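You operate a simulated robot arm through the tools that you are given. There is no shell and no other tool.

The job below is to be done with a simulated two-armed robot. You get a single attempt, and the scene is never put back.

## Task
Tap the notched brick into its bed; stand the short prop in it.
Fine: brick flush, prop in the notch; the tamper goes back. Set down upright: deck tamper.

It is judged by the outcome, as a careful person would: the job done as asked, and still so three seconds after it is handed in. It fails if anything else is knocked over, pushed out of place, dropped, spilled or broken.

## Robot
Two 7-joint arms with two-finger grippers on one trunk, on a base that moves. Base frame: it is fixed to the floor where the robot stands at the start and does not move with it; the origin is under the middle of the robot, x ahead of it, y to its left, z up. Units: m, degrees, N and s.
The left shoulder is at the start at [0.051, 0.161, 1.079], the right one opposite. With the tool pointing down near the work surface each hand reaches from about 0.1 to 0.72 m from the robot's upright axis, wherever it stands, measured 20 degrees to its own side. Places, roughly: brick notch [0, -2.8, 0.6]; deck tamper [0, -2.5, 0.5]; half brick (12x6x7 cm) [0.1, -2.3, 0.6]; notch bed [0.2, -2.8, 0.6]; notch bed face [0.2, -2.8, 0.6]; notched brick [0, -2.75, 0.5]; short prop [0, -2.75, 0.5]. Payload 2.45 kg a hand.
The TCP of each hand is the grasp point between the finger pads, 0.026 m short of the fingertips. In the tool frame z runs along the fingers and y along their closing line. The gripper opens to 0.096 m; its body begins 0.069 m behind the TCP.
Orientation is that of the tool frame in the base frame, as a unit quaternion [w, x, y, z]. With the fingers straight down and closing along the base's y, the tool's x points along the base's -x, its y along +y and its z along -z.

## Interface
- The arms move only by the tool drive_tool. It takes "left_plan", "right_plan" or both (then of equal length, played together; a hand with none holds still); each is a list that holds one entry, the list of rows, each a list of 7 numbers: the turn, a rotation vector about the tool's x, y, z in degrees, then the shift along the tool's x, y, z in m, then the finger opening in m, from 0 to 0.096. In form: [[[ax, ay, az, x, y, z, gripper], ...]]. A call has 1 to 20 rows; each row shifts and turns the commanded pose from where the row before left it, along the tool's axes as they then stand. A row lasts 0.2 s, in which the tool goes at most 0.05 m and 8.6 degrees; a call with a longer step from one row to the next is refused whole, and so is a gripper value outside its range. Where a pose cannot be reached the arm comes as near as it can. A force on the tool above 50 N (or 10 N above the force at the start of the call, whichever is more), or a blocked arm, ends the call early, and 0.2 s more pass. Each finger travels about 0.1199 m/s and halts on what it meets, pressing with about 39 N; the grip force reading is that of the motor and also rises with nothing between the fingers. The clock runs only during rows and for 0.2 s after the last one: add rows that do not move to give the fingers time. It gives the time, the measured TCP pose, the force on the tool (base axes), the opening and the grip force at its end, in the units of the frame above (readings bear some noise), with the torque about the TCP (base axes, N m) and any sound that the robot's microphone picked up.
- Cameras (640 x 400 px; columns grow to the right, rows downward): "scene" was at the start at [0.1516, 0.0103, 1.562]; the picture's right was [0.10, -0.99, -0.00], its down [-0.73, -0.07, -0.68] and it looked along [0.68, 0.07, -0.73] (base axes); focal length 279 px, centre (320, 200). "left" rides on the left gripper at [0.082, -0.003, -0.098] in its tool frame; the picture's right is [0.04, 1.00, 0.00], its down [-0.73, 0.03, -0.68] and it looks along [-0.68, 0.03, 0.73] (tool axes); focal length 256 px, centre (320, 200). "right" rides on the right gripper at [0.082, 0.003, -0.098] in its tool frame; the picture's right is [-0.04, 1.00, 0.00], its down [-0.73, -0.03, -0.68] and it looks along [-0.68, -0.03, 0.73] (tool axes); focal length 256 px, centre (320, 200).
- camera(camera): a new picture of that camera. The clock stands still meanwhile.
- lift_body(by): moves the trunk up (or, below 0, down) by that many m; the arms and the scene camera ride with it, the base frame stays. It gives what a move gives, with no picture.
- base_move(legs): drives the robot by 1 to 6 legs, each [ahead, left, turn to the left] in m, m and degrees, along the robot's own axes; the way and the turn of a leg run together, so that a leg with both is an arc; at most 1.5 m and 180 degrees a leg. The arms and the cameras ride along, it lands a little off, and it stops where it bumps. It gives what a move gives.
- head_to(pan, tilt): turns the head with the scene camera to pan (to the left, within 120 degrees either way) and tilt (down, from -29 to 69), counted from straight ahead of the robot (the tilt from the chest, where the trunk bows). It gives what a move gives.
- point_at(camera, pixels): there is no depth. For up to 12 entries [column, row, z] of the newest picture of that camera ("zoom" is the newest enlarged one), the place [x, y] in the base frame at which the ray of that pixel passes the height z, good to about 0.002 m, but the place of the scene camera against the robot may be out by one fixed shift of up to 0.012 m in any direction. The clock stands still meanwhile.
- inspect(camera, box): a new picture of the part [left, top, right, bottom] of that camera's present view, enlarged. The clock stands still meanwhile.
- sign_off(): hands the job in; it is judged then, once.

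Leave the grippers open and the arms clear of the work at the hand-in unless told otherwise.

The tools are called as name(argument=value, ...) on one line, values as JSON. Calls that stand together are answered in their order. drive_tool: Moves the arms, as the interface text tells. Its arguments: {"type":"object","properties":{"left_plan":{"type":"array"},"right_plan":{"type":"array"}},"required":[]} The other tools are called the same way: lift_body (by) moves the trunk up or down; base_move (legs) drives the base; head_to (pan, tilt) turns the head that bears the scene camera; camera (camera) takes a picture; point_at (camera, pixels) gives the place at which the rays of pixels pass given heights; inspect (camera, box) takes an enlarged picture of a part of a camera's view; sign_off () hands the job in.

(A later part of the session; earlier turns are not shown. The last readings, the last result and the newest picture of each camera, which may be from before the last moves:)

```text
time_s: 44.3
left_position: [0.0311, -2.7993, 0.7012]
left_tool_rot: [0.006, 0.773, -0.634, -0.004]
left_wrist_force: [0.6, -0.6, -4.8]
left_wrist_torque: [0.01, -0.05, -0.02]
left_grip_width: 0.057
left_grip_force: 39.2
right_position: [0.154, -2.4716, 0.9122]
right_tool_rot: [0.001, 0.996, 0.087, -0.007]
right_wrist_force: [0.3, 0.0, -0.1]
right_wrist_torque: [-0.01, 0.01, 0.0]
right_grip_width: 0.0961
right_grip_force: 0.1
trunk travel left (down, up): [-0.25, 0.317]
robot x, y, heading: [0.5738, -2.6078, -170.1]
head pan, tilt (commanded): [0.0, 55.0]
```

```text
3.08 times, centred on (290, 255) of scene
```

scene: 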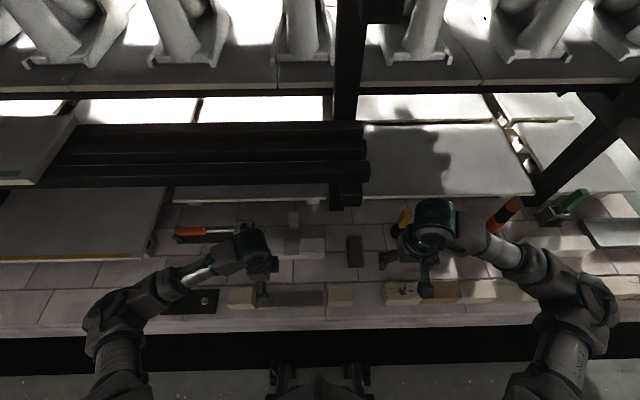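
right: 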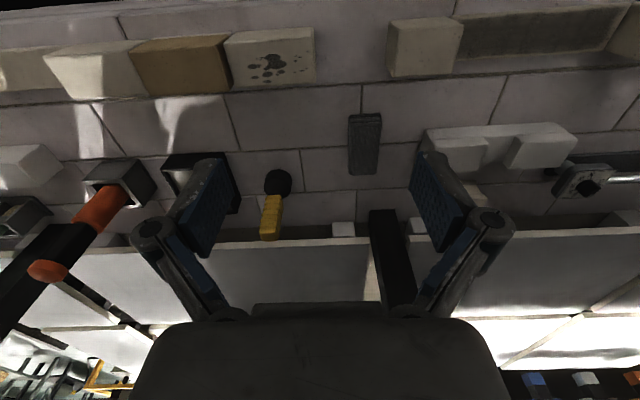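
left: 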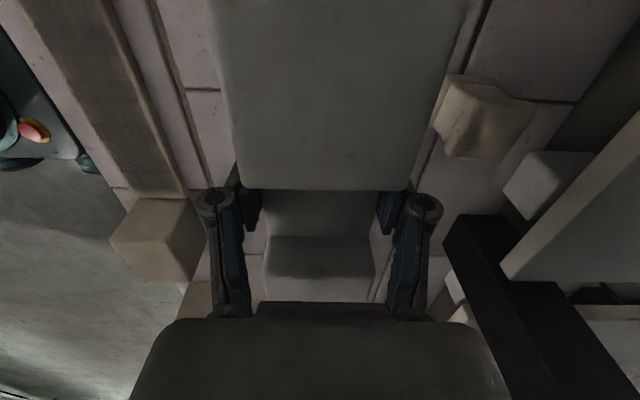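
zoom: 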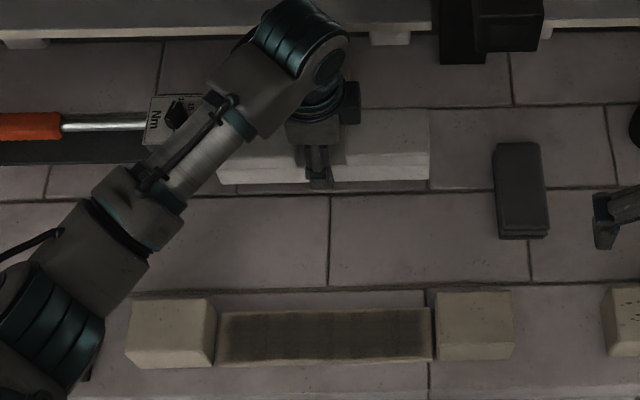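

The brick hangs level, about 0.5 kg. I carry it 0.168 m toward me, above the bed, at z 0.70.

drive_tool(left_plan=[[[0, 0, 0, 0, -0.02, 0, 0.04], [0, 0, 0, 0, -0.03, 0, 0.04], [0, 0, 0, 0, -0.034, 0, 0.04], [0, 0, 0, -0.0014, -0.034, 0, 0.04], [0, 0, 0, 0, -0.03, 0, 0.04], [0, 0, 0, 0, -0.0203, 0, 0.04], [0, 0, 0, 0, 0, 0, 0.04], [0, 0, 0, 0, 0, 0, 0.04]]])

camera(camera="left")

inspect(camera="scene", box=[200, 190, 380, 320])

```text
time_s: 46.1
left_position: [0.1931, -2.7681, 0.7012]
left_tool_rot: [0.006, 0.773, -0.634, -0.003]
left_wrist_force: [0.1, -1.1, -6.2]
left_wrist_torque: [-0.01, 0.02, 0.01]
left_grip_width: 0.0567
left_grip_force: 39.0
right_position: [0.154, -2.471, 0.9134]
right_tool_rot: [0.001, 0.996, 0.088, -0.008]
right_wrist_force: [0.0, -0.5, -0.2]
right_wrist_torque: [-0.03, -0.03, 0.02]
right_grip_width: 0.0961
right_grip_force: 0.0
trunk travel left (down, up): [-0.25, 0.317]
robot x, y, heading: [0.57, -2.6043, -170.0]
head pan, tilt (commanded): [0.0, 55.0]
```

```text
taken
```

left: 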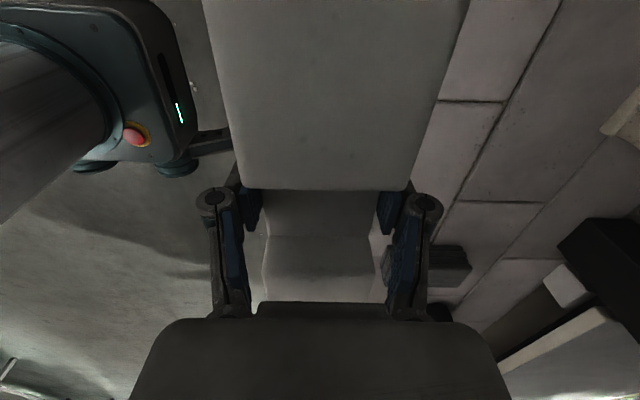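

```text
3.08 times, centred on (290, 255) of scene
```

zoom: 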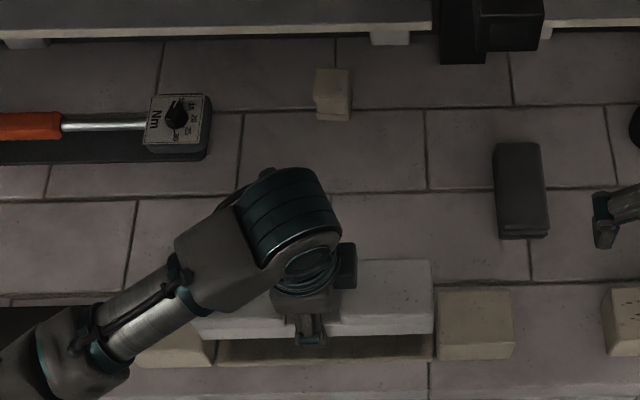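

The brick hovers over the bed. I enlarge its two ends against the neighbours to check the alignment.

inspect(camera="scene", box=[240, 255, 360, 330])

```text
5.33 times, centred on (300, 292) of scene
```

zoom: 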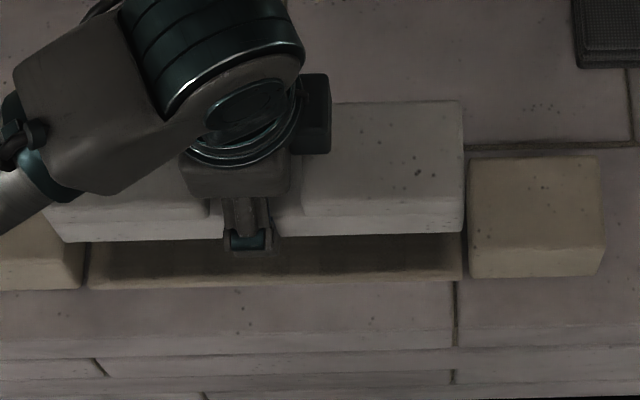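

point_at(camera="zoom", pixels=[[463, 233, 0.664], [62, 241, 0.664], [462, 279, 0.578], [88, 290, 0.578], [471, 248, 0.64], [468, 160, 0.64], [83, 262, 0.64], [463, 102, 0.729], [463, 205, 0.729], [83, 288, 0.575], [470, 277, 0.575]])

```text
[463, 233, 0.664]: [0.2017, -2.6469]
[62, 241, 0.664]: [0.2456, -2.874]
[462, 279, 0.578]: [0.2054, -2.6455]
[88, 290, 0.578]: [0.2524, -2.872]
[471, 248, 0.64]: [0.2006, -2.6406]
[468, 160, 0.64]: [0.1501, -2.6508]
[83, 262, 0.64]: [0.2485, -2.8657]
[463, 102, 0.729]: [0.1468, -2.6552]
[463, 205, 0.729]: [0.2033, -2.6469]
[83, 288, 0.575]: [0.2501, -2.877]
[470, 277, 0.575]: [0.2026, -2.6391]
```

inspect(camera="scene", box=[225, 270, 275, 310])

inspect(camera="scene", box=[305, 270, 355, 310])

```text
10.00 times, centred on (250, 290) of scene
```

zoom: 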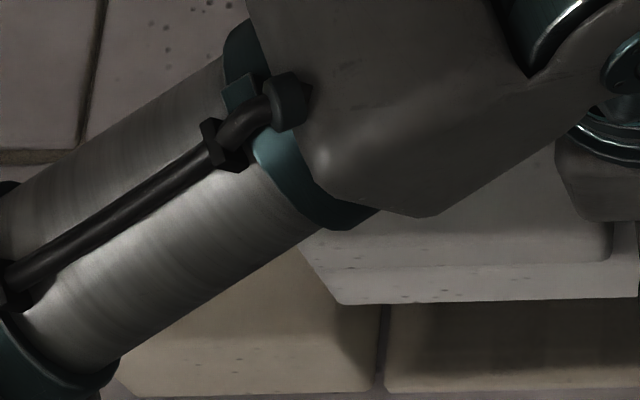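

```text
10.00 times, centred on (330, 290) of scene
```

zoom: 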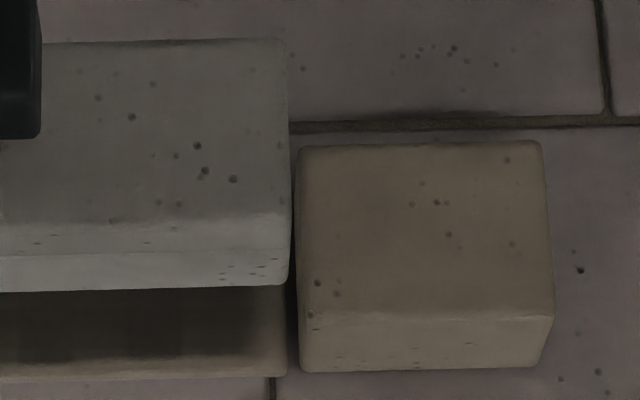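

point_at(camera="scene", pixels=[[251.5, 304.5, 0.64], [252, 300.3, 0.664], [255.7, 309.6, 0.575], [256.8, 309, 0.578], [328, 301.8, 0.64], [328, 307.1, 0.575], [327, 298.5, 0.664], [326.7, 307.8, 0.578]])

```text
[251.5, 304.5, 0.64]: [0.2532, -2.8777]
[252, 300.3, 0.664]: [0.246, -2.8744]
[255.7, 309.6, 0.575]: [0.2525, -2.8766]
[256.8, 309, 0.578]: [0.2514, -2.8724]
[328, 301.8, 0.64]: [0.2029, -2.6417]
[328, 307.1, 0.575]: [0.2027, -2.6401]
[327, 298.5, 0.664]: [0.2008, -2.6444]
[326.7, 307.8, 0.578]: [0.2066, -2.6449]
```

In the slot the brick is centred end to end (about 3 mm free each side) but sits about 5 mm too far back against the bed's front edge. I shift it 4.5 mm toward me and lower it by 0.05 m.

drive_tool(left_plan=[[[0, 0, 0, 0, -0.0045, 0, 0.04], [0, 0, 0, 0, 0, 0.02, 0.04], [0, 0, 0, 0, 0, 0.02, 0.04], [0, 0, 0, 0, 0, 0.01, 0.04], [0, 0, 0, 0, 0, 0, 0.04], [0, 0, 0, 0, 0, 0, 0.04]]])

inspect(camera="scene", box=[225, 270, 275, 310])

inspect(camera="scene", box=[305, 270, 355, 310])

camera(camera="left")

```text
time_s: 47.5
left_position: [0.1984, -2.7657, 0.65]
left_tool_rot: [0.007, 0.773, -0.634, -0.004]
left_wrist_force: [-1.1, 0.8, -6.2]
left_wrist_torque: [0.0, 0.0, 0.0]
left_grip_width: 0.0566
left_grip_force: 38.5
right_position: [0.1537, -2.4722, 0.9119]
right_tool_rot: [0.0, 0.996, 0.087, -0.007]
right_wrist_force: [0.2, 0.0, 0.2]
right_wrist_torque: [-0.04, -0.01, -0.03]
right_grip_width: 0.0959
right_grip_force: 0.1
trunk travel left (down, up): [-0.25, 0.317]
robot x, y, heading: [0.5772, -2.6013, -170.0]
head pan, tilt (commanded): [0.0, 55.0]
```

```text
10.00 times, centred on (250, 290) of scene
```

zoom: 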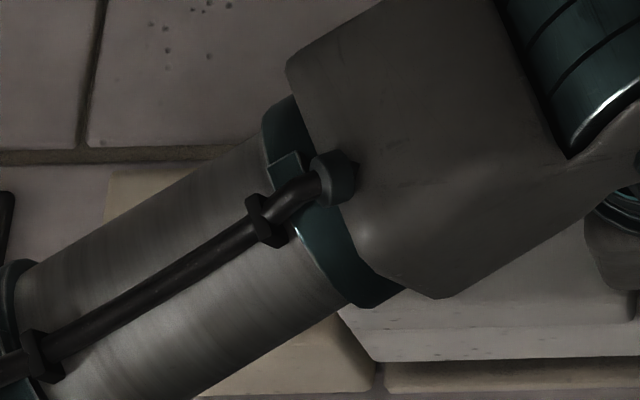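

```text
10.00 times, centred on (330, 290) of scene
```

zoom: 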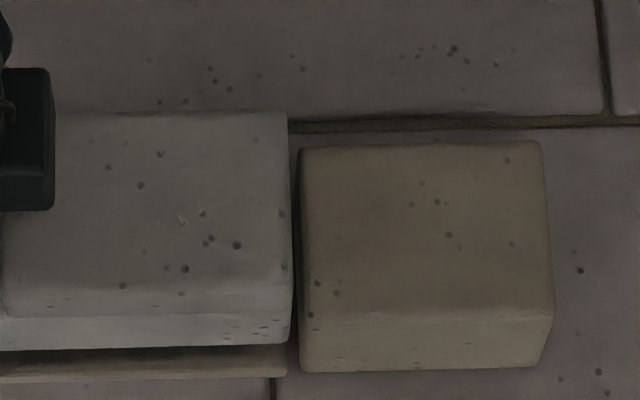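

```text
taken
```

left: 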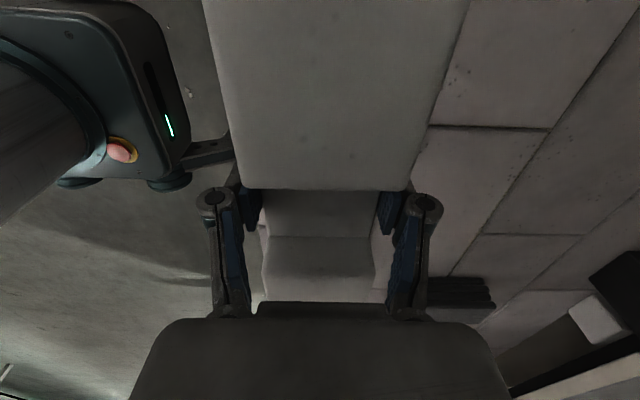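

point_at(camera="scene", pixels=[[327, 304.3, 0.613], [255.2, 306, 0.613], [326.7, 307.5, 0.578], [256.5, 309, 0.578], [328, 307, 0.575], [255.7, 309.4, 0.575]])

```text
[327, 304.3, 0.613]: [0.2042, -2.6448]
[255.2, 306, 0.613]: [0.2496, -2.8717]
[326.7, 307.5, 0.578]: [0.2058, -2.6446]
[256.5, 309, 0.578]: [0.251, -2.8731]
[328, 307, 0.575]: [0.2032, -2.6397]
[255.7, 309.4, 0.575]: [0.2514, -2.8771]
```

The brick's front edge is now about 1.5 mm inside the bed's front edge, with about 5 mm free at each end. I lower it in small steps and watch the force.

drive_tool(left_plan=[[[0, 0, 0, 0, 0, 0.006, 0.04], [0, 0, 0, 0, 0, 0.005, 0.04], [0, 0, 0, 0, 0, 0.004, 0.04], [0, 0, 0, 0, 0, 0, 0.04]]])

inspect(camera="scene", box=[240, 255, 360, 330])

```text
time_s: 48.5
left_position: [0.1987, -2.7671, 0.633]
left_tool_rot: [0.007, 0.773, -0.634, -0.004]
left_wrist_force: [0.3, 0.0, -6.2]
left_wrist_torque: [-0.02, 0.03, 0.0]
left_grip_width: 0.0569
left_grip_force: 39.2
right_position: [0.1541, -2.4716, 0.9127]
right_tool_rot: [0.001, 0.996, 0.087, -0.007]
right_wrist_force: [0.9, -0.7, 0.2]
right_wrist_torque: [0.01, 0.06, 0.0]
right_grip_width: 0.0957
right_grip_force: 0.0
trunk travel left (down, up): [-0.25, 0.317]
robot x, y, heading: [0.574, -2.6011, -170.0]
head pan, tilt (commanded): [0.0, 55.0]
```

```text
5.33 times, centred on (300, 292) of scene
```

zoom: 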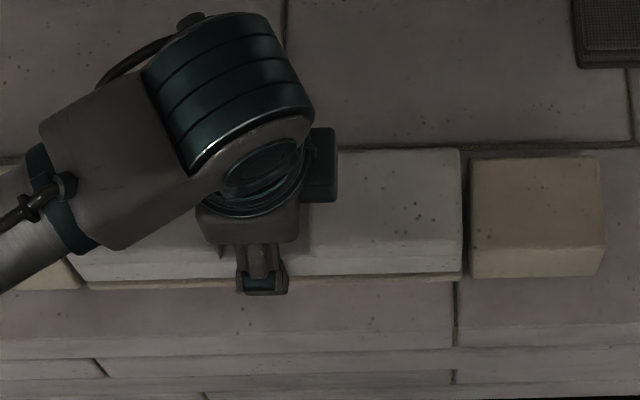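

Still hanging free at z 0.633. I continue down in 3 mm steps until the weight comes off.

drive_tool(left_plan=[[[0, 0, 0, 0, 0, 0.003, 0.04], [0, 0, 0, 0, 0, 0.003, 0.04], [0, 0, 0, 0, 0, 0, 0.04]]])

```text
time_s: 49.3
left_position: [0.1996, -2.7661, 0.6269]
left_tool_rot: [0.006, 0.773, -0.634, -0.005]
left_wrist_force: [0.0, 0.4, -5.1]
left_wrist_torque: [-0.03, 0.03, 0.03]
left_grip_width: 0.0568
left_grip_force: 39.6
right_position: [0.1545, -2.4721, 0.9131]
right_tool_rot: [0.001, 0.996, 0.087, -0.007]
right_wrist_force: [-0.5, 0.1, -1.0]
right_wrist_torque: [-0.01, -0.02, -0.02]
right_grip_width: 0.0961
right_grip_force: 0.1
trunk travel left (down, up): [-0.25, 0.317]
robot x, y, heading: [0.5732, -2.6038, -170.2]
head pan, tilt (commanded): [0.0, 55.0]
```

Still free at z 0.627 (force -5.1 N). I go down another 6 mm in 2 mm steps.

drive_tool(left_plan=[[[0, 0, 0, 0, 0, 0.002, 0.04], [0, 0, 0, 0, 0, 0.002, 0.04], [0, 0, 0, 0, 0, 0.002, 0.04], [0, 0, 0, 0, 0, 0, 0.04]]])

inspect(camera="scene", box=[305, 270, 355, 310])

```text
time_s: 50.3
left_position: [0.1973, -2.7672, 0.6218]
left_tool_rot: [0.006, 0.773, -0.634, -0.004]
left_wrist_force: [0.2, -0.2, -5.9]
left_wrist_torque: [-0.04, -0.01, -0.01]
left_grip_width: 0.0565
left_grip_force: 39.3
right_position: [0.1546, -2.4705, 0.9118]
right_tool_rot: [0.0, 0.996, 0.087, -0.007]
right_wrist_force: [-0.6, -0.5, -1.0]
right_wrist_torque: [0.04, 0.04, -0.03]
right_grip_width: 0.0959
right_grip_force: 0.1
trunk travel left (down, up): [-0.25, 0.317]
robot x, y, heading: [0.574, -2.6048, -170.3]
head pan, tilt (commanded): [0.0, 55.0]
```

```text
10.00 times, centred on (330, 290) of scene
```

zoom: 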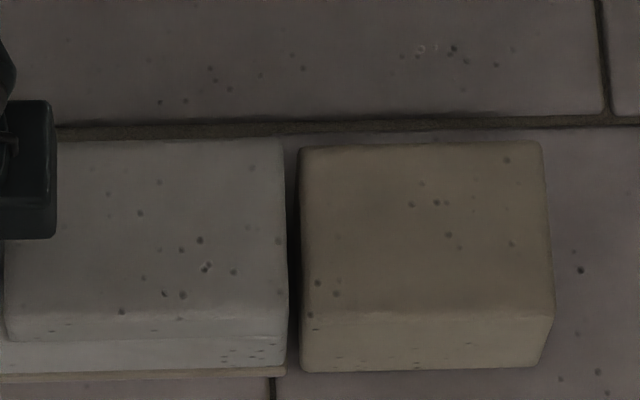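

No contact yet at z 0.622; I continue in 2 mm steps.

drive_tool(left_plan=[[[0, 0, 0, 0, 0, 0.002, 0.04], [0, 0, 0, 0, 0, 0.002, 0.04], [0, 0, 0, 0, 0, 0, 0.04]]])

```text
time_s: 51.1
left_position: [0.1979, -2.7659, 0.6207]
left_tool_rot: [0.007, 0.773, -0.634, -0.005]
left_wrist_force: [0.8, -1.8, 6.4]
left_wrist_torque: [-0.38, -0.48, -0.03]
left_grip_width: 0.0568
left_grip_force: 38.6
right_position: [0.1548, -2.4732, 0.9133]
right_tool_rot: [0.0, 0.996, 0.087, -0.008]
right_wrist_force: [-0.7, 0.1, -0.4]
right_wrist_torque: [0.02, 0.01, 0.0]
right_grip_width: 0.0958
right_grip_force: 0.0
trunk travel left (down, up): [-0.25, 0.317]
robot x, y, heading: [0.5786, -2.6022, -170.1]
head pan, tilt (commanded): [0.0, 55.0]
```

Contact: the force turned to +6 N at z 0.620. The brick rests on the mortar about 9 mm proud. I open the fingers gently.

drive_tool(left_plan=[[[0, 0, 0, 0, 0, -0.001, 0.055], [0, 0, 0, 0, 0, 0, 0.062], [0, 0, 0, 0, 0, 0, 0.075], [0, 0, 0, 0, 0, 0, 0.08], [0, 0, 0, 0, 0, 0, 0.08]]])

camera(camera="left")

inspect(camera="scene", box=[240, 255, 360, 330])

```text
time_s: 52.3
left_position: [0.1974, -2.7659, 0.6202]
left_tool_rot: [0.007, 0.773, -0.634, -0.003]
left_wrist_force: [-0.9, 0.0, 0.1]
left_wrist_torque: [0.01, 0.03, -0.02]
left_grip_width: 0.0802
left_grip_force: 0.0
right_position: [0.1542, -2.4715, 0.9141]
right_tool_rot: [0.0, 0.996, 0.087, -0.008]
right_wrist_force: [0.1, -0.2, 0.0]
right_wrist_torque: [-0.02, 0.0, 0.01]
right_grip_width: 0.096
right_grip_force: 0.1
trunk travel left (down, up): [-0.25, 0.317]
robot x, y, heading: [0.5708, -2.6072, -169.7]
head pan, tilt (commanded): [0.0, 55.0]
```

```text
taken
```

left: 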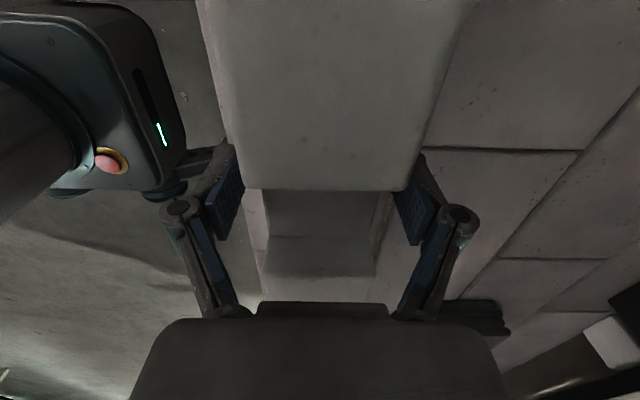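

```text
5.33 times, centred on (300, 292) of scene
```

zoom: 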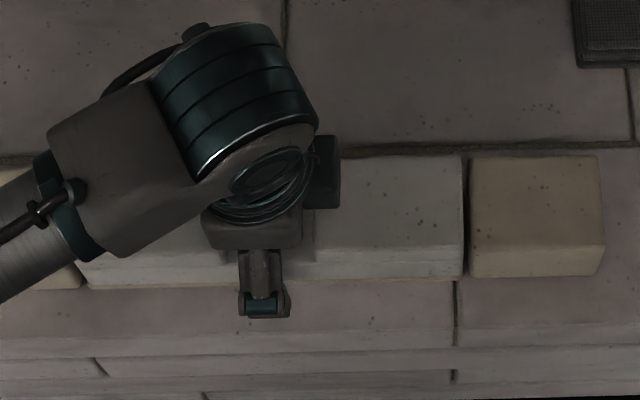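

The brick is free of the fingers on both sides. I raise the left hand straight up 0.16 m and look at the seat.

drive_tool(left_plan=[[[0, 0, 0, 0, 0, -0.01, 0.08], [0, 0, 0, 0, 0, -0.03, 0.08], [0, 0, 0, 0, 0, -0.04, 0.08], [0, 0, 0, 0, 0, -0.04, 0.08], [0, 0, 0, 0, 0, -0.04, 0.08], [0, 0, 0, 0, 0, 0, 0.08]]])

camera(camera="left")

inspect(camera="scene", box=[240, 255, 360, 330])

```text
time_s: 53.7
left_position: [0.2023, -2.7667, 0.7802]
left_tool_rot: [0.006, 0.774, -0.634, -0.003]
left_wrist_force: [-0.5, -0.3, 0.0]
left_wrist_torque: [-0.01, -0.01, 0.0]
left_grip_width: 0.0798
left_grip_force: 0.0
right_position: [0.1534, -2.472, 0.9127]
right_tool_rot: [0.001, 0.996, 0.087, -0.007]
right_wrist_force: [0.6, -0.3, -0.8]
right_wrist_torque: [-0.03, -0.01, 0.04]
right_grip_width: 0.0959
right_grip_force: 0.1
trunk travel left (down, up): [-0.25, 0.317]
robot x, y, heading: [0.5741, -2.6036, -170.3]
head pan, tilt (commanded): [0.0, 55.0]
```

```text
taken
```

left: 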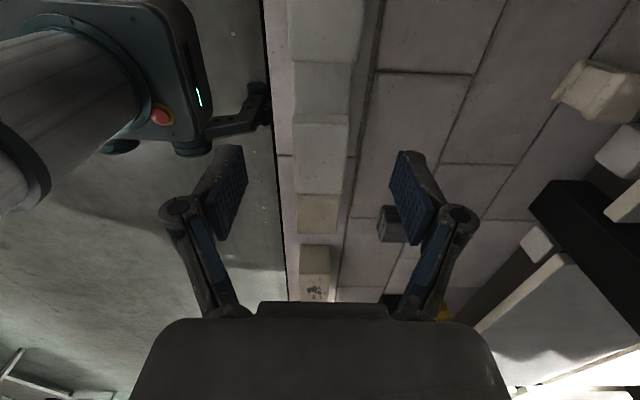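

```text
5.33 times, centred on (300, 292) of scene
```

zoom: 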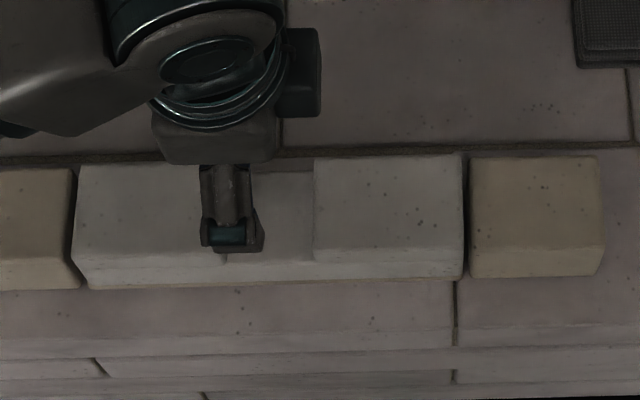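

The brick sits squarely in its slot, somewhat proud. I move the left hand away to the left and up, and at the same time bring the right hand toward the tamper for a closer look.

drive_tool(left_plan=[[[0, 0, 0, 0.02, 0, -0.01, 0.08], [0, 0, 0, 0.04, 0, -0.01, 0.08], [0, 0, 0, 0.04, 0, -0.01, 0.08], [0, 0, 0, 0.04, 0, -0.01, 0.08], [0, 0, 0, 0.04, 0, 0, 0.08], [0, 0, 0, 0.03, 0, 0, 0.08], [0, 0, 0, 0, 0, 0, 0.08]]], right_plan=[[[0, 0, 0, -0.02, -0.016, 0.01, 0.096], [0, 0, 0, -0.022, -0.017, 0.01, 0.096], [0, 0, 0, -0.022, -0.017, 0.01, 0.096], [0, 0, 0, -0.022, -0.017, 0.01, 0.096], [0, 0, 0, -0.022, -0.017, 0.01, 0.096], [0, 0, 0, -0.022, -0.016, 0.01, 0.096], [0, 0, 0, 0, 0, 0, 0.096]]])

camera(camera="right")

camera(camera="scene")

```text
time_s: 55.3
left_position: [0.2415, -2.9679, 0.8223]
left_tool_rot: [0.005, 0.773, -0.634, -0.003]
left_wrist_force: [0.5, -0.7, 0.1]
left_wrist_torque: [0.0, -0.01, 0.0]
left_grip_width: 0.08
left_grip_force: 0.1
right_position: [0.0068, -2.3956, 0.854]
right_tool_rot: [0.001, 0.996, 0.087, -0.007]
right_wrist_force: [-0.8, -0.2, 0.3]
right_wrist_torque: [0.03, -0.01, -0.03]
right_grip_width: 0.0959
right_grip_force: 0.1
trunk travel left (down, up): [-0.25, 0.317]
robot x, y, heading: [0.5715, -2.6041, -169.7]
head pan, tilt (commanded): [0.0, 55.0]
```

```text
taken
```

right: 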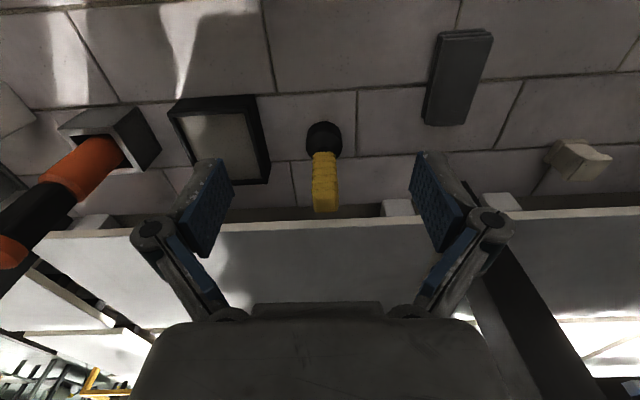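

```text
taken
```

scene: 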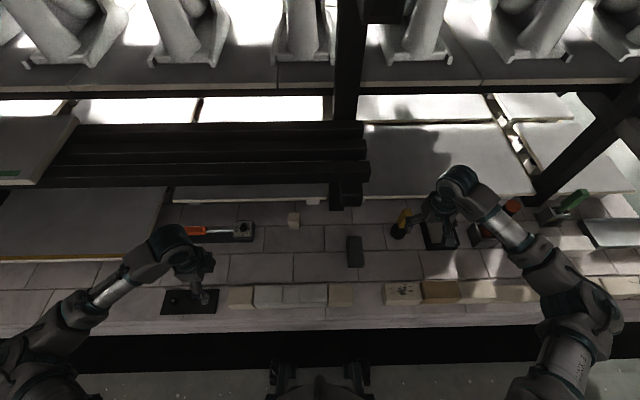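

The tamper stands at (323, 165), the tall orange tool well to the left of it at (80, 170). I enlarge the tamper.

inspect(camera="right", box=[270, 100, 380, 230])

inspect(camera="scene", box=[370, 180, 450, 250])

```text
3.08 times, centred on (325, 165) of right
```

zoom: 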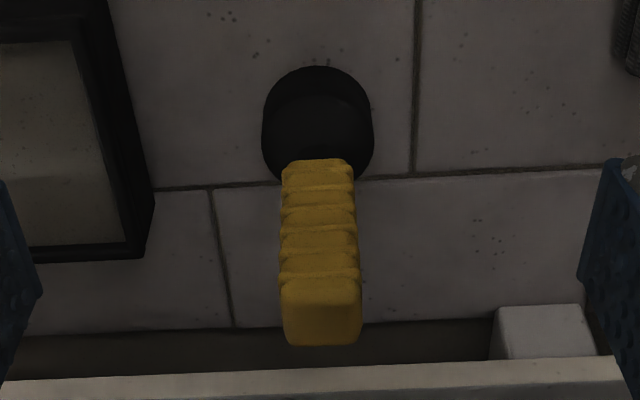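

```text
5.71 times, centred on (410, 215) of scene
```

zoom: 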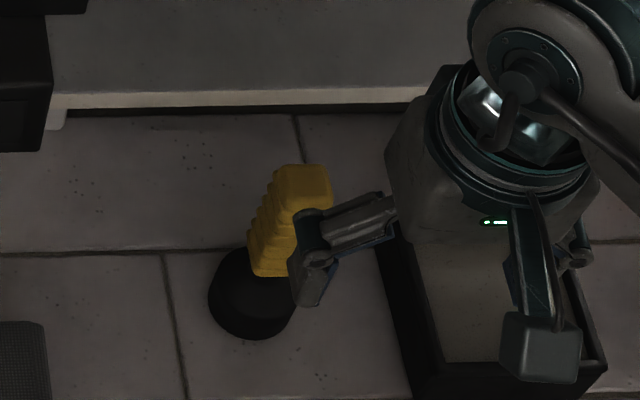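

I measure the tamper's foot and handle top for the grasp and for putting it back.

inspect(camera="right", box=[270, 100, 380, 230])

point_at(camera="zoom", pixels=[[318, 67, 0.575], [264, 125, 0.575], [371, 125, 0.575], [318, 125, 0.585], [283, 290, 0.71], [361, 290, 0.71], [361, 343, 0.71], [285, 345, 0.71], [283, 290, 0.73], [361, 343, 0.73], [283, 180, 0.62], [354, 180, 0.62]])

```text
3.08 times, centred on (325, 165) of right
```

zoom: 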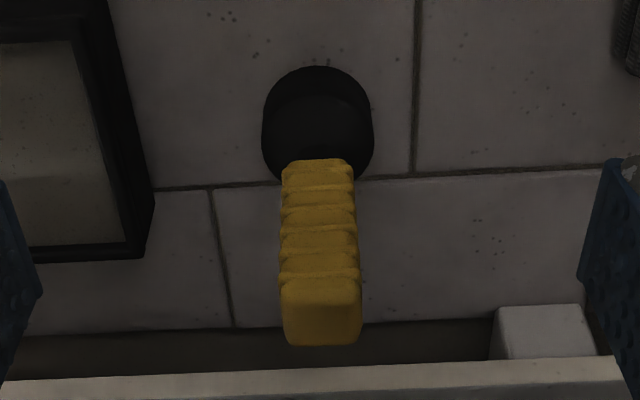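

```text
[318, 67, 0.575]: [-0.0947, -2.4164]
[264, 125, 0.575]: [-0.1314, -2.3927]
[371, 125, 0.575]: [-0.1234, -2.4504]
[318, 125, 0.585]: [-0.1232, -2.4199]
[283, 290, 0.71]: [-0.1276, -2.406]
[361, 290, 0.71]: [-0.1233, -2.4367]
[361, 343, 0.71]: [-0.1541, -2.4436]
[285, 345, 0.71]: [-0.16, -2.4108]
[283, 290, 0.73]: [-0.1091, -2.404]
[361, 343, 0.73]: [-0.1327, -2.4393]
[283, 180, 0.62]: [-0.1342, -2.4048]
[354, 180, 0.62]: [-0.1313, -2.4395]
```

The foot centre is at about [-0.123, -2.421], 58 mm wide; the handle is 31 mm wide with its top at z ≈ 0.728. I bring the open right hand over it, staying above the handle top.

drive_tool(right_plan=[[[0, 0, 0, -0.03, 0.001, 0, 0.075], [0, 0, 0, -0.035, 0.001, 0, 0.075], [0, 0, 0, -0.035, 0.0005, 0, 0.075], [0, 0, 0, -0.0295, 0, 0.02, 0.075], [0, 0, 0, 0, 0, 0.02, 0.075], [0, 0, 0, 0, 0, 0, 0.075]]])

camera(camera="right")

inspect(camera="scene", box=[360, 150, 480, 250])

```text
time_s: 56.7
left_position: [0.2402, -2.9677, 0.8203]
left_tool_rot: [0.006, 0.774, -0.634, -0.005]
left_wrist_force: [-0.4, -0.4, -0.1]
left_wrist_torque: [-0.05, 0.02, 0.01]
left_grip_width: 0.08
left_grip_force: 0.1
right_position: [-0.1231, -2.4224, 0.8162]
right_tool_rot: [0.0, 0.996, 0.087, -0.007]
right_wrist_force: [-0.9, -0.5, -0.2]
right_wrist_torque: [-0.01, 0.04, 0.01]
right_grip_width: 0.0749
right_grip_force: 0.0
trunk travel left (down, up): [-0.25, 0.317]
robot x, y, heading: [0.5742, -2.6039, -170.1]
head pan, tilt (commanded): [0.0, 55.0]
```

```text
taken
```

right: 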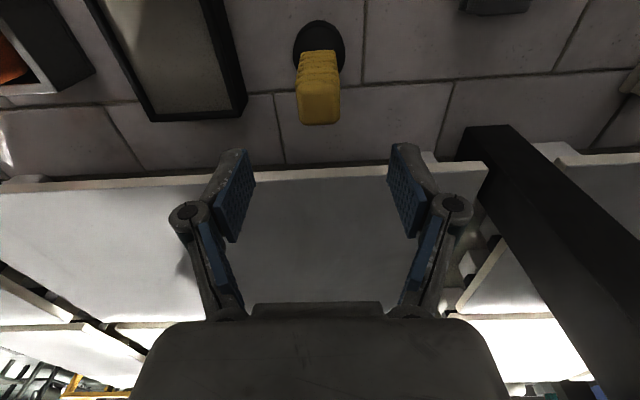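

```text
4.00 times, centred on (420, 200) of scene
```

zoom: 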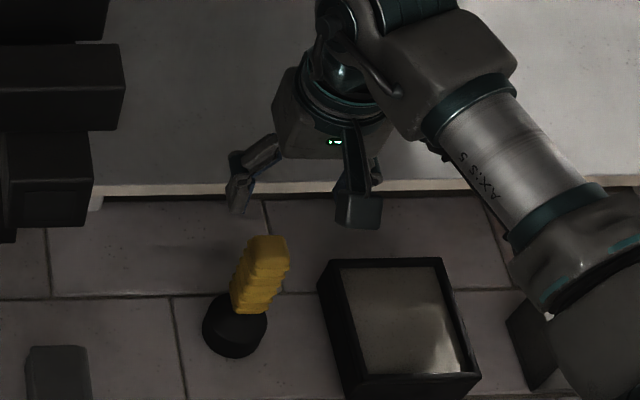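

The handle top lies at (319, 108), right where a point below the grasp centre should appear. I verify its place at z 0.728.

inspect(camera="right", box=[270, 10, 370, 140])

point_at(camera="right", pixels=[[299, 90, 0.728], [339, 90, 0.728], [340, 123, 0.728], [300, 125, 0.728], [293, 45, 0.575], [345, 45, 0.575], [318, 20, 0.575]])

```text
3.08 times, centred on (320, 75) of right
```

zoom: 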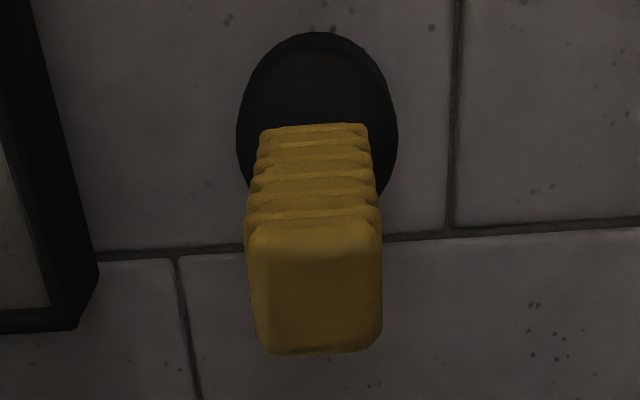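

```text
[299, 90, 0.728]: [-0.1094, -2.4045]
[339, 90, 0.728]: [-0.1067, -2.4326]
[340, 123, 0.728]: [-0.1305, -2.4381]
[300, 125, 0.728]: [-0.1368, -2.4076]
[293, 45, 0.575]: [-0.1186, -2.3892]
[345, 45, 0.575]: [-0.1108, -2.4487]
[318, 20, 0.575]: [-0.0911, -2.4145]
```

The handle centre is at [-0.120, -2.4215]; I am within 3 mm. I trim, descend to about z 0.67 and then close on the handle.

drive_tool(right_plan=[[[0, 0, 0, 0.004, 0, 0.03, 0.075], [0, 0, 0, 0, 0, 0.03, 0.075], [0, 0, 0, 0, 0, 0.03, 0.075], [0, 0, 0, 0, 0, 0.03, 0.075], [0, 0, 0, 0, 0, 0.026, 0.075], [0, 0, 0, 0, 0, 0, 0.075]]])

camera(camera="right")

```text
time_s: 58.1
left_position: [0.2417, -2.9689, 0.8209]
left_tool_rot: [0.006, 0.773, -0.634, -0.006]
left_wrist_force: [-0.3, -0.3, 0.8]
left_wrist_torque: [0.02, -0.03, -0.02]
left_grip_width: 0.08
left_grip_force: 0.1
right_position: [-0.1198, -2.4231, 0.6718]
right_tool_rot: [0.0, 0.996, 0.086, -0.009]
right_wrist_force: [-0.5, 1.5, 14.3]
right_wrist_torque: [-0.09, -0.29, 0.02]
right_grip_width: 0.0748
right_grip_force: 0.0
trunk travel left (down, up): [-0.25, 0.317]
robot x, y, heading: [0.5734, -2.6063, -170.0]
head pan, tilt (commanded): [0.0, 55.0]
```

```text
taken
```

right: 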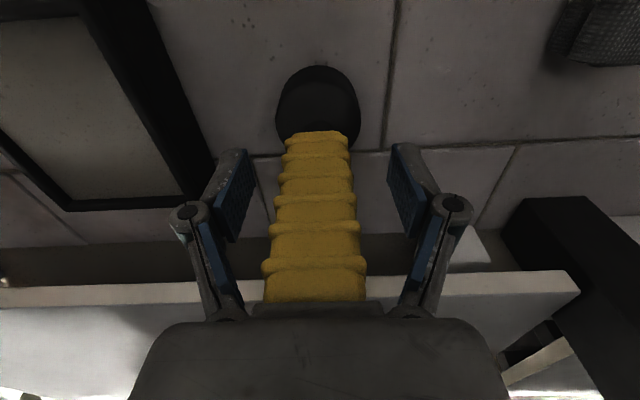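

The palm touches the handle top (14 N up). I back off 7 mm and then close the fingers.

drive_tool(right_plan=[[[0, 0, 0, 0, 0, -0.007, 0.075], [0, 0, 0, 0, 0, 0, 0.06], [0, 0, 0, 0, 0, 0, 0.04], [0, 0, 0, 0, 0, 0, 0.025], [0, 0, 0, 0, 0, 0, 0.02], [0, 0, 0, 0, 0, 0, 0.02]]])

camera(camera="right")

```text
time_s: 59.5
left_position: [0.2406, -2.968, 0.8199]
left_tool_rot: [0.006, 0.774, -0.634, -0.004]
left_wrist_force: [-0.3, -0.3, 0.3]
left_wrist_torque: [-0.02, 0.01, -0.01]
left_grip_width: 0.0799
left_grip_force: 0.1
right_position: [-0.1187, -2.4211, 0.6763]
right_tool_rot: [0.0, 0.996, 0.086, -0.007]
right_wrist_force: [0.0, 1.5, 0.0]
right_wrist_torque: [0.06, 0.03, 0.05]
right_grip_width: 0.0295
right_grip_force: 39.3
trunk travel left (down, up): [-0.25, 0.317]
robot x, y, heading: [0.5726, -2.6028, -170.1]
head pan, tilt (commanded): [0.0, 55.0]
```

```text
taken
```

right: 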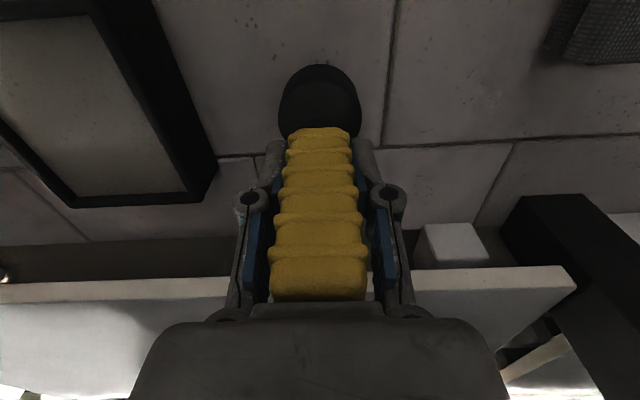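

The tamper is held (29.5 mm, 39 N) at TCP [-0.119, -2.422, 0.676] — that is the place to return it to. I lift it straight up 0.145 m while the left hand moves 0.16 m further left to give room.

drive_tool(left_plan=[[[0, 0, 0, 0.01, 0, 0, 0.08], [0, 0, 0, 0.03, 0, 0, 0.08], [0, 0, 0, 0.04, 0, 0, 0.08], [0, 0, 0, 0.04, 0, 0, 0.08], [0, 0, 0, 0.04, 0, 0, 0.08], [0, 0, 0, 0, 0, 0, 0.08]]], right_plan=[[[0, 0, 0, 0, 0, -0.01, 0.02], [0, 0, 0, 0, 0, -0.025, 0.02], [0, 0, 0, 0, 0, -0.035, 0.02], [0, 0, 0, 0, 0, -0.04, 0.02], [0, 0, 0, 0, 0, -0.035, 0.02], [0, 0, 0, 0, 0, 0, 0.02]]])

camera(camera="right")

camera(camera="left")

camera(camera="scene")

```text
time_s: 60.9
left_position: [0.2718, -3.1297, 0.8212]
left_tool_rot: [0.006, 0.773, -0.634, -0.004]
left_wrist_force: [0.0, 1.0, -0.9]
left_wrist_torque: [-0.03, 0.04, 0.0]
left_grip_width: 0.08
left_grip_force: 0.2
right_position: [-0.1148, -2.4203, 0.8216]
right_tool_rot: [0.0, 0.996, 0.088, -0.007]
right_wrist_force: [-0.7, 0.6, -3.2]
right_wrist_torque: [-0.02, -0.02, 0.01]
right_grip_width: 0.0292
right_grip_force: 39.3
trunk travel left (down, up): [-0.25, 0.317]
robot x, y, heading: [0.5733, -2.605, -170.0]
head pan, tilt (commanded): [0.0, 55.0]
```

```text
taken
```

right: 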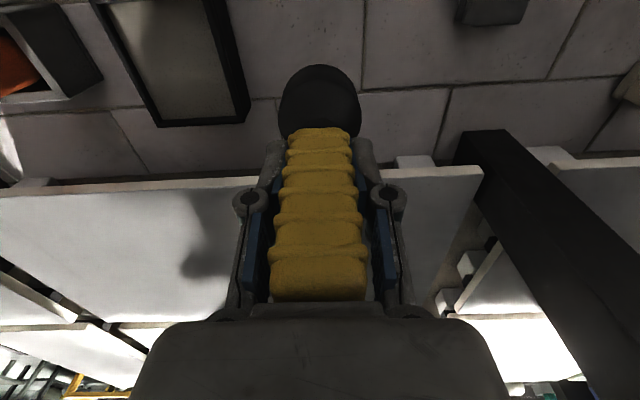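

```text
taken
```

left: 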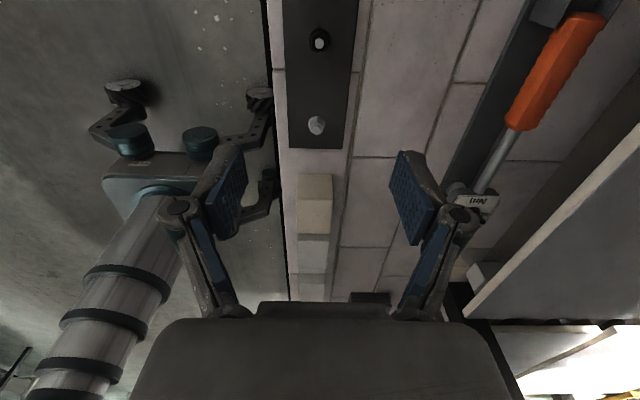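

```text
taken
```

scene: 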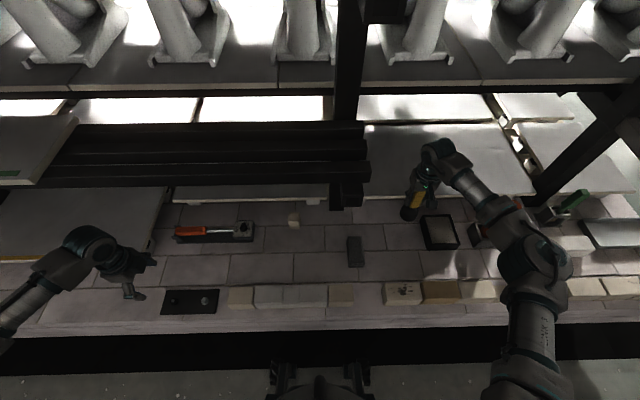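

The tamper hangs straight. My right forearm passes over the orange tool, so I check that it is untouched (scene around (480, 225)).

inspect(camera="scene", box=[400, 130, 600, 290])

```text
2.50 times, centred on (500, 210) of scene
```

zoom: 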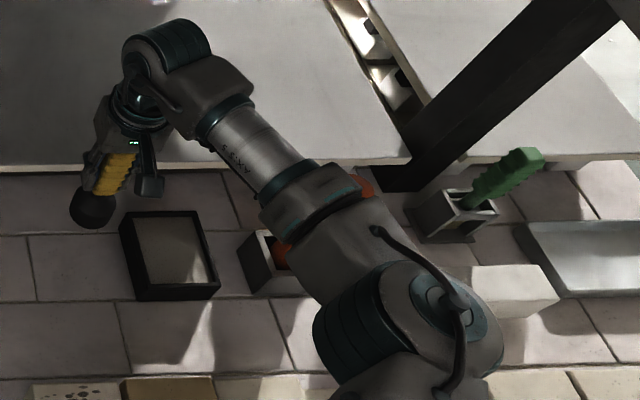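

point_at(camera="scene", pixels=[[481, 237, 0.6], [516.8, 204, 0.7], [516.8, 204, 0.8], [516.8, 204, 0.9], [493, 230, 0.62], [580, 180, 0.75]])

```text
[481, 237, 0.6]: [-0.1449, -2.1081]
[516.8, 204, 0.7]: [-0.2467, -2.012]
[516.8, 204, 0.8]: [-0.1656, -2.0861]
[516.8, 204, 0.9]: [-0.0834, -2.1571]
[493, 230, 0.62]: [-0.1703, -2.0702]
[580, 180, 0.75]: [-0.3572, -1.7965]
```

The orange tool stands at [-0.16, -2.08], top z ≈ 0.80, unmoved and well under the forearm. I now carry the tamper over the brick's right leg (target [0.186, -2.707]) with its foot at z ≈ 0.72, above everything on the way.

drive_tool(right_plan=[[[0, 0, 0, 0.015, 0.012, 0, 0.02], [0, 0, 0, 0.028, 0.03, 0, 0.02], [0, 0, 0, 0.028, 0.035, 0, 0.02], [0, 0, 0, 0.028, 0.035, 0, 0.02], [0, 0, 0, 0.028, 0.035, 0, 0.02], [0, 0, 0, 0.028, 0.035, 0, 0.02], [0, 0, 0, 0.028, 0.035, 0, 0.02], [0, 0, 0, 0.028, 0.035, 0, 0.02], [0, 0, 0, 0.02, 0.035, 0, 0.02], [0, 0, 0, 0.0157, 0.03, 0, 0.02], [0, 0, 0, 0, 0.0176, 0, 0.02], [0, 0, 0, 0, 0, 0, 0.02]]])

camera(camera="right")

camera(camera="left")

camera(camera="scene")

```text
time_s: 63.5
left_position: [0.2766, -3.1518, 0.8114]
left_tool_rot: [0.0, 0.774, -0.633, -0.01]
left_wrist_force: [0.6, -0.5, 0.3]
left_wrist_torque: [0.13, 0.11, 0.01]
left_grip_width: 0.0801
left_grip_force: 0.0
right_position: [0.1915, -2.7325, 0.8198]
right_tool_rot: [-0.009, 0.996, 0.089, -0.009]
right_wrist_force: [1.2, -1.8, -3.2]
right_wrist_torque: [0.03, 0.08, 0.01]
right_grip_width: 0.0294
right_grip_force: 39.3
trunk travel left (down, up): [-0.25, 0.317]
robot x, y, heading: [0.5777, -2.612, -169.8]
head pan, tilt (commanded): [0.0, 55.0]
```

```text
taken
```

right: 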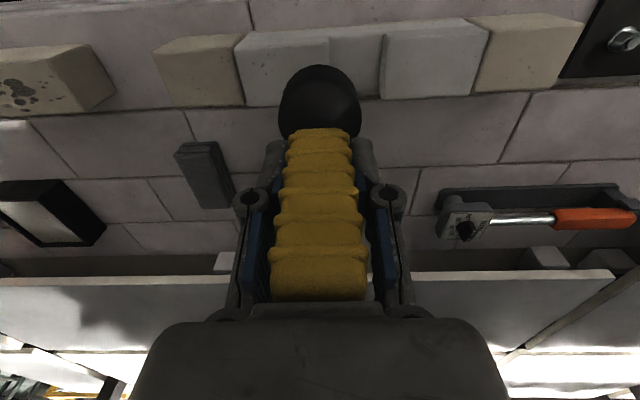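

```text
taken
```

left: 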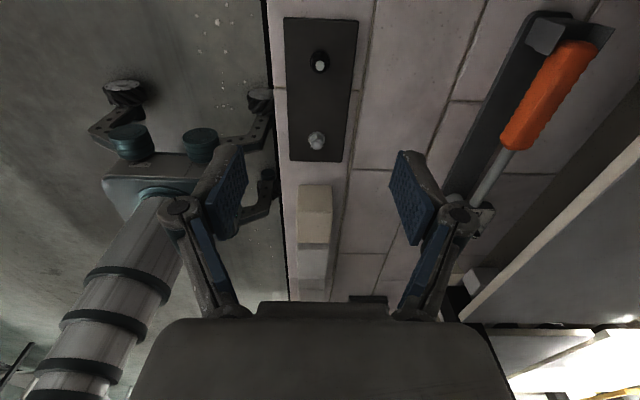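

```text
taken
```

scene: 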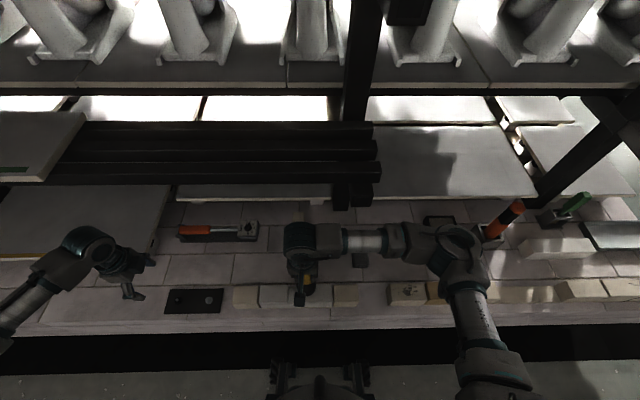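

Both hands read shifted by 2 cm toward my left, as if the trunk still sways from the motion. I hold still for a second and read again.

drive_tool(right_plan=[[[0, 0, 0, 0, 0, 0, 0.02], [0, 0, 0, 0, 0, 0, 0.02], [0, 0, 0, 0, 0, 0, 0.02], [0, 0, 0, 0, 0, 0, 0.02], [0, 0, 0, 0, 0, 0, 0.02]]])

camera(camera="right")

inspect(camera="scene", box=[220, 220, 380, 320])

```text
time_s: 64.7
left_position: [0.2705, -3.1186, 0.8253]
left_tool_rot: [0.009, 0.773, -0.634, -0.002]
left_wrist_force: [-0.8, 1.2, -0.3]
left_wrist_torque: [-0.03, -0.06, -0.07]
left_grip_width: 0.0802
left_grip_force: 0.1
right_position: [0.1858, -2.6976, 0.8202]
right_tool_rot: [0.005, 0.996, 0.086, -0.005]
right_wrist_force: [-0.4, 1.0, -2.4]
right_wrist_torque: [-0.04, -0.02, -0.01]
right_grip_width: 0.0299
right_grip_force: 38.9
trunk travel left (down, up): [-0.25, 0.317]
robot x, y, heading: [0.5722, -2.5999, -170.0]
head pan, tilt (commanded): [0.0, 55.0]
```

```text
taken
```

right: 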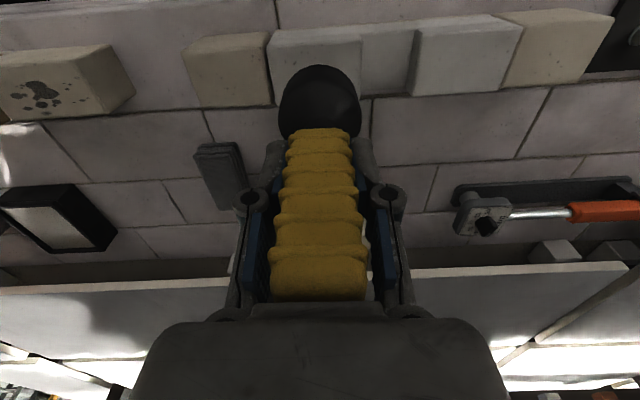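

```text
4.00 times, centred on (300, 270) of scene
```

zoom: 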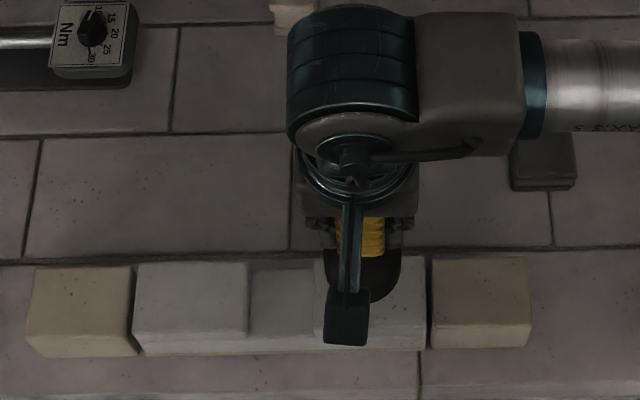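

The trunk does sway slowly back and forth. I wait longer for it to settle.

drive_tool(right_plan=[[[0, 0, 0, 0, 0, 0, 0.02], [0, 0, 0, 0, 0, 0, 0.02], [0, 0, 0, 0, 0, 0, 0.02], [0, 0, 0, 0, 0, 0, 0.02], [0, 0, 0, 0, 0, 0, 0.02], [0, 0, 0, 0, 0, 0, 0.02], [0, 0, 0, 0, 0, 0, 0.02], [0, 0, 0, 0, 0, 0, 0.02], [0, 0, 0, 0, 0, 0, 0.02], [0, 0, 0, 0, 0, 0, 0.02]]])

drive_tool(right_plan=[[[0, 0, 0, 0, 0, 0, 0.02], [0, 0, 0, 0, 0, 0, 0.02], [0, 0, 0, 0, 0, 0, 0.02]]])

camera(camera="right")

inspect(camera="scene", box=[220, 220, 380, 320])

```text
time_s: 66.9
left_position: [0.2741, -3.1388, 0.8167]
left_tool_rot: [0.001, 0.773, -0.634, -0.008]
left_wrist_force: [0.8, -0.2, -0.1]
left_wrist_torque: [0.0, 0.02, -0.05]
left_grip_width: 0.0802
left_grip_force: 0.0
right_position: [0.189, -2.7194, 0.8192]
right_tool_rot: [-0.006, 0.996, 0.088, -0.008]
right_wrist_force: [0.9, -0.3, -2.8]
right_wrist_torque: [0.04, 0.05, -0.01]
right_grip_width: 0.0295
right_grip_force: 38.7
trunk travel left (down, up): [-0.25, 0.317]
robot x, y, heading: [0.5775, -2.6069, -169.9]
head pan, tilt (commanded): [0.0, 55.0]
```

```text
time_s: 67.7
left_position: [0.2722, -3.1358, 0.8186]
left_tool_rot: [0.003, 0.773, -0.635, -0.006]
left_wrist_force: [0.5, -0.2, -0.5]
left_wrist_torque: [-0.01, 0.04, -0.02]
left_grip_width: 0.0798
left_grip_force: 0.0
right_position: [0.1882, -2.7145, 0.8189]
right_tool_rot: [-0.002, 0.996, 0.086, -0.007]
right_wrist_force: [-0.4, 0.4, -3.2]
right_wrist_torque: [-0.01, 0.0, 0.0]
right_grip_width: 0.0292
right_grip_force: 39.1
trunk travel left (down, up): [-0.25, 0.317]
robot x, y, heading: [0.5745, -2.6061, -170.4]
head pan, tilt (commanded): [0.0, 55.0]
```

```text
taken
```

right: 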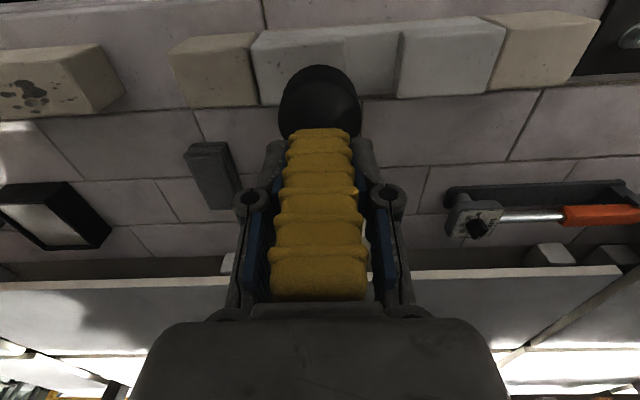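

```text
4.00 times, centred on (300, 270) of scene
```

zoom: 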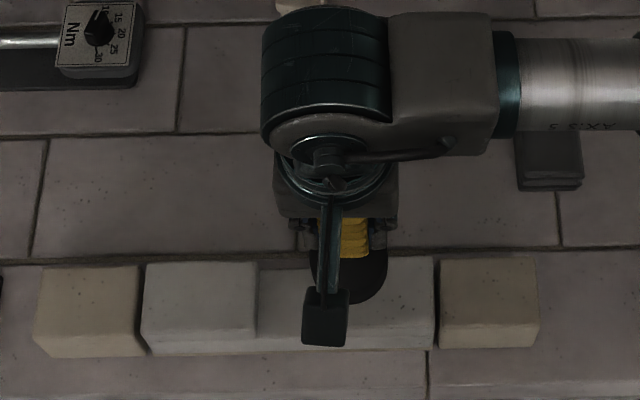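

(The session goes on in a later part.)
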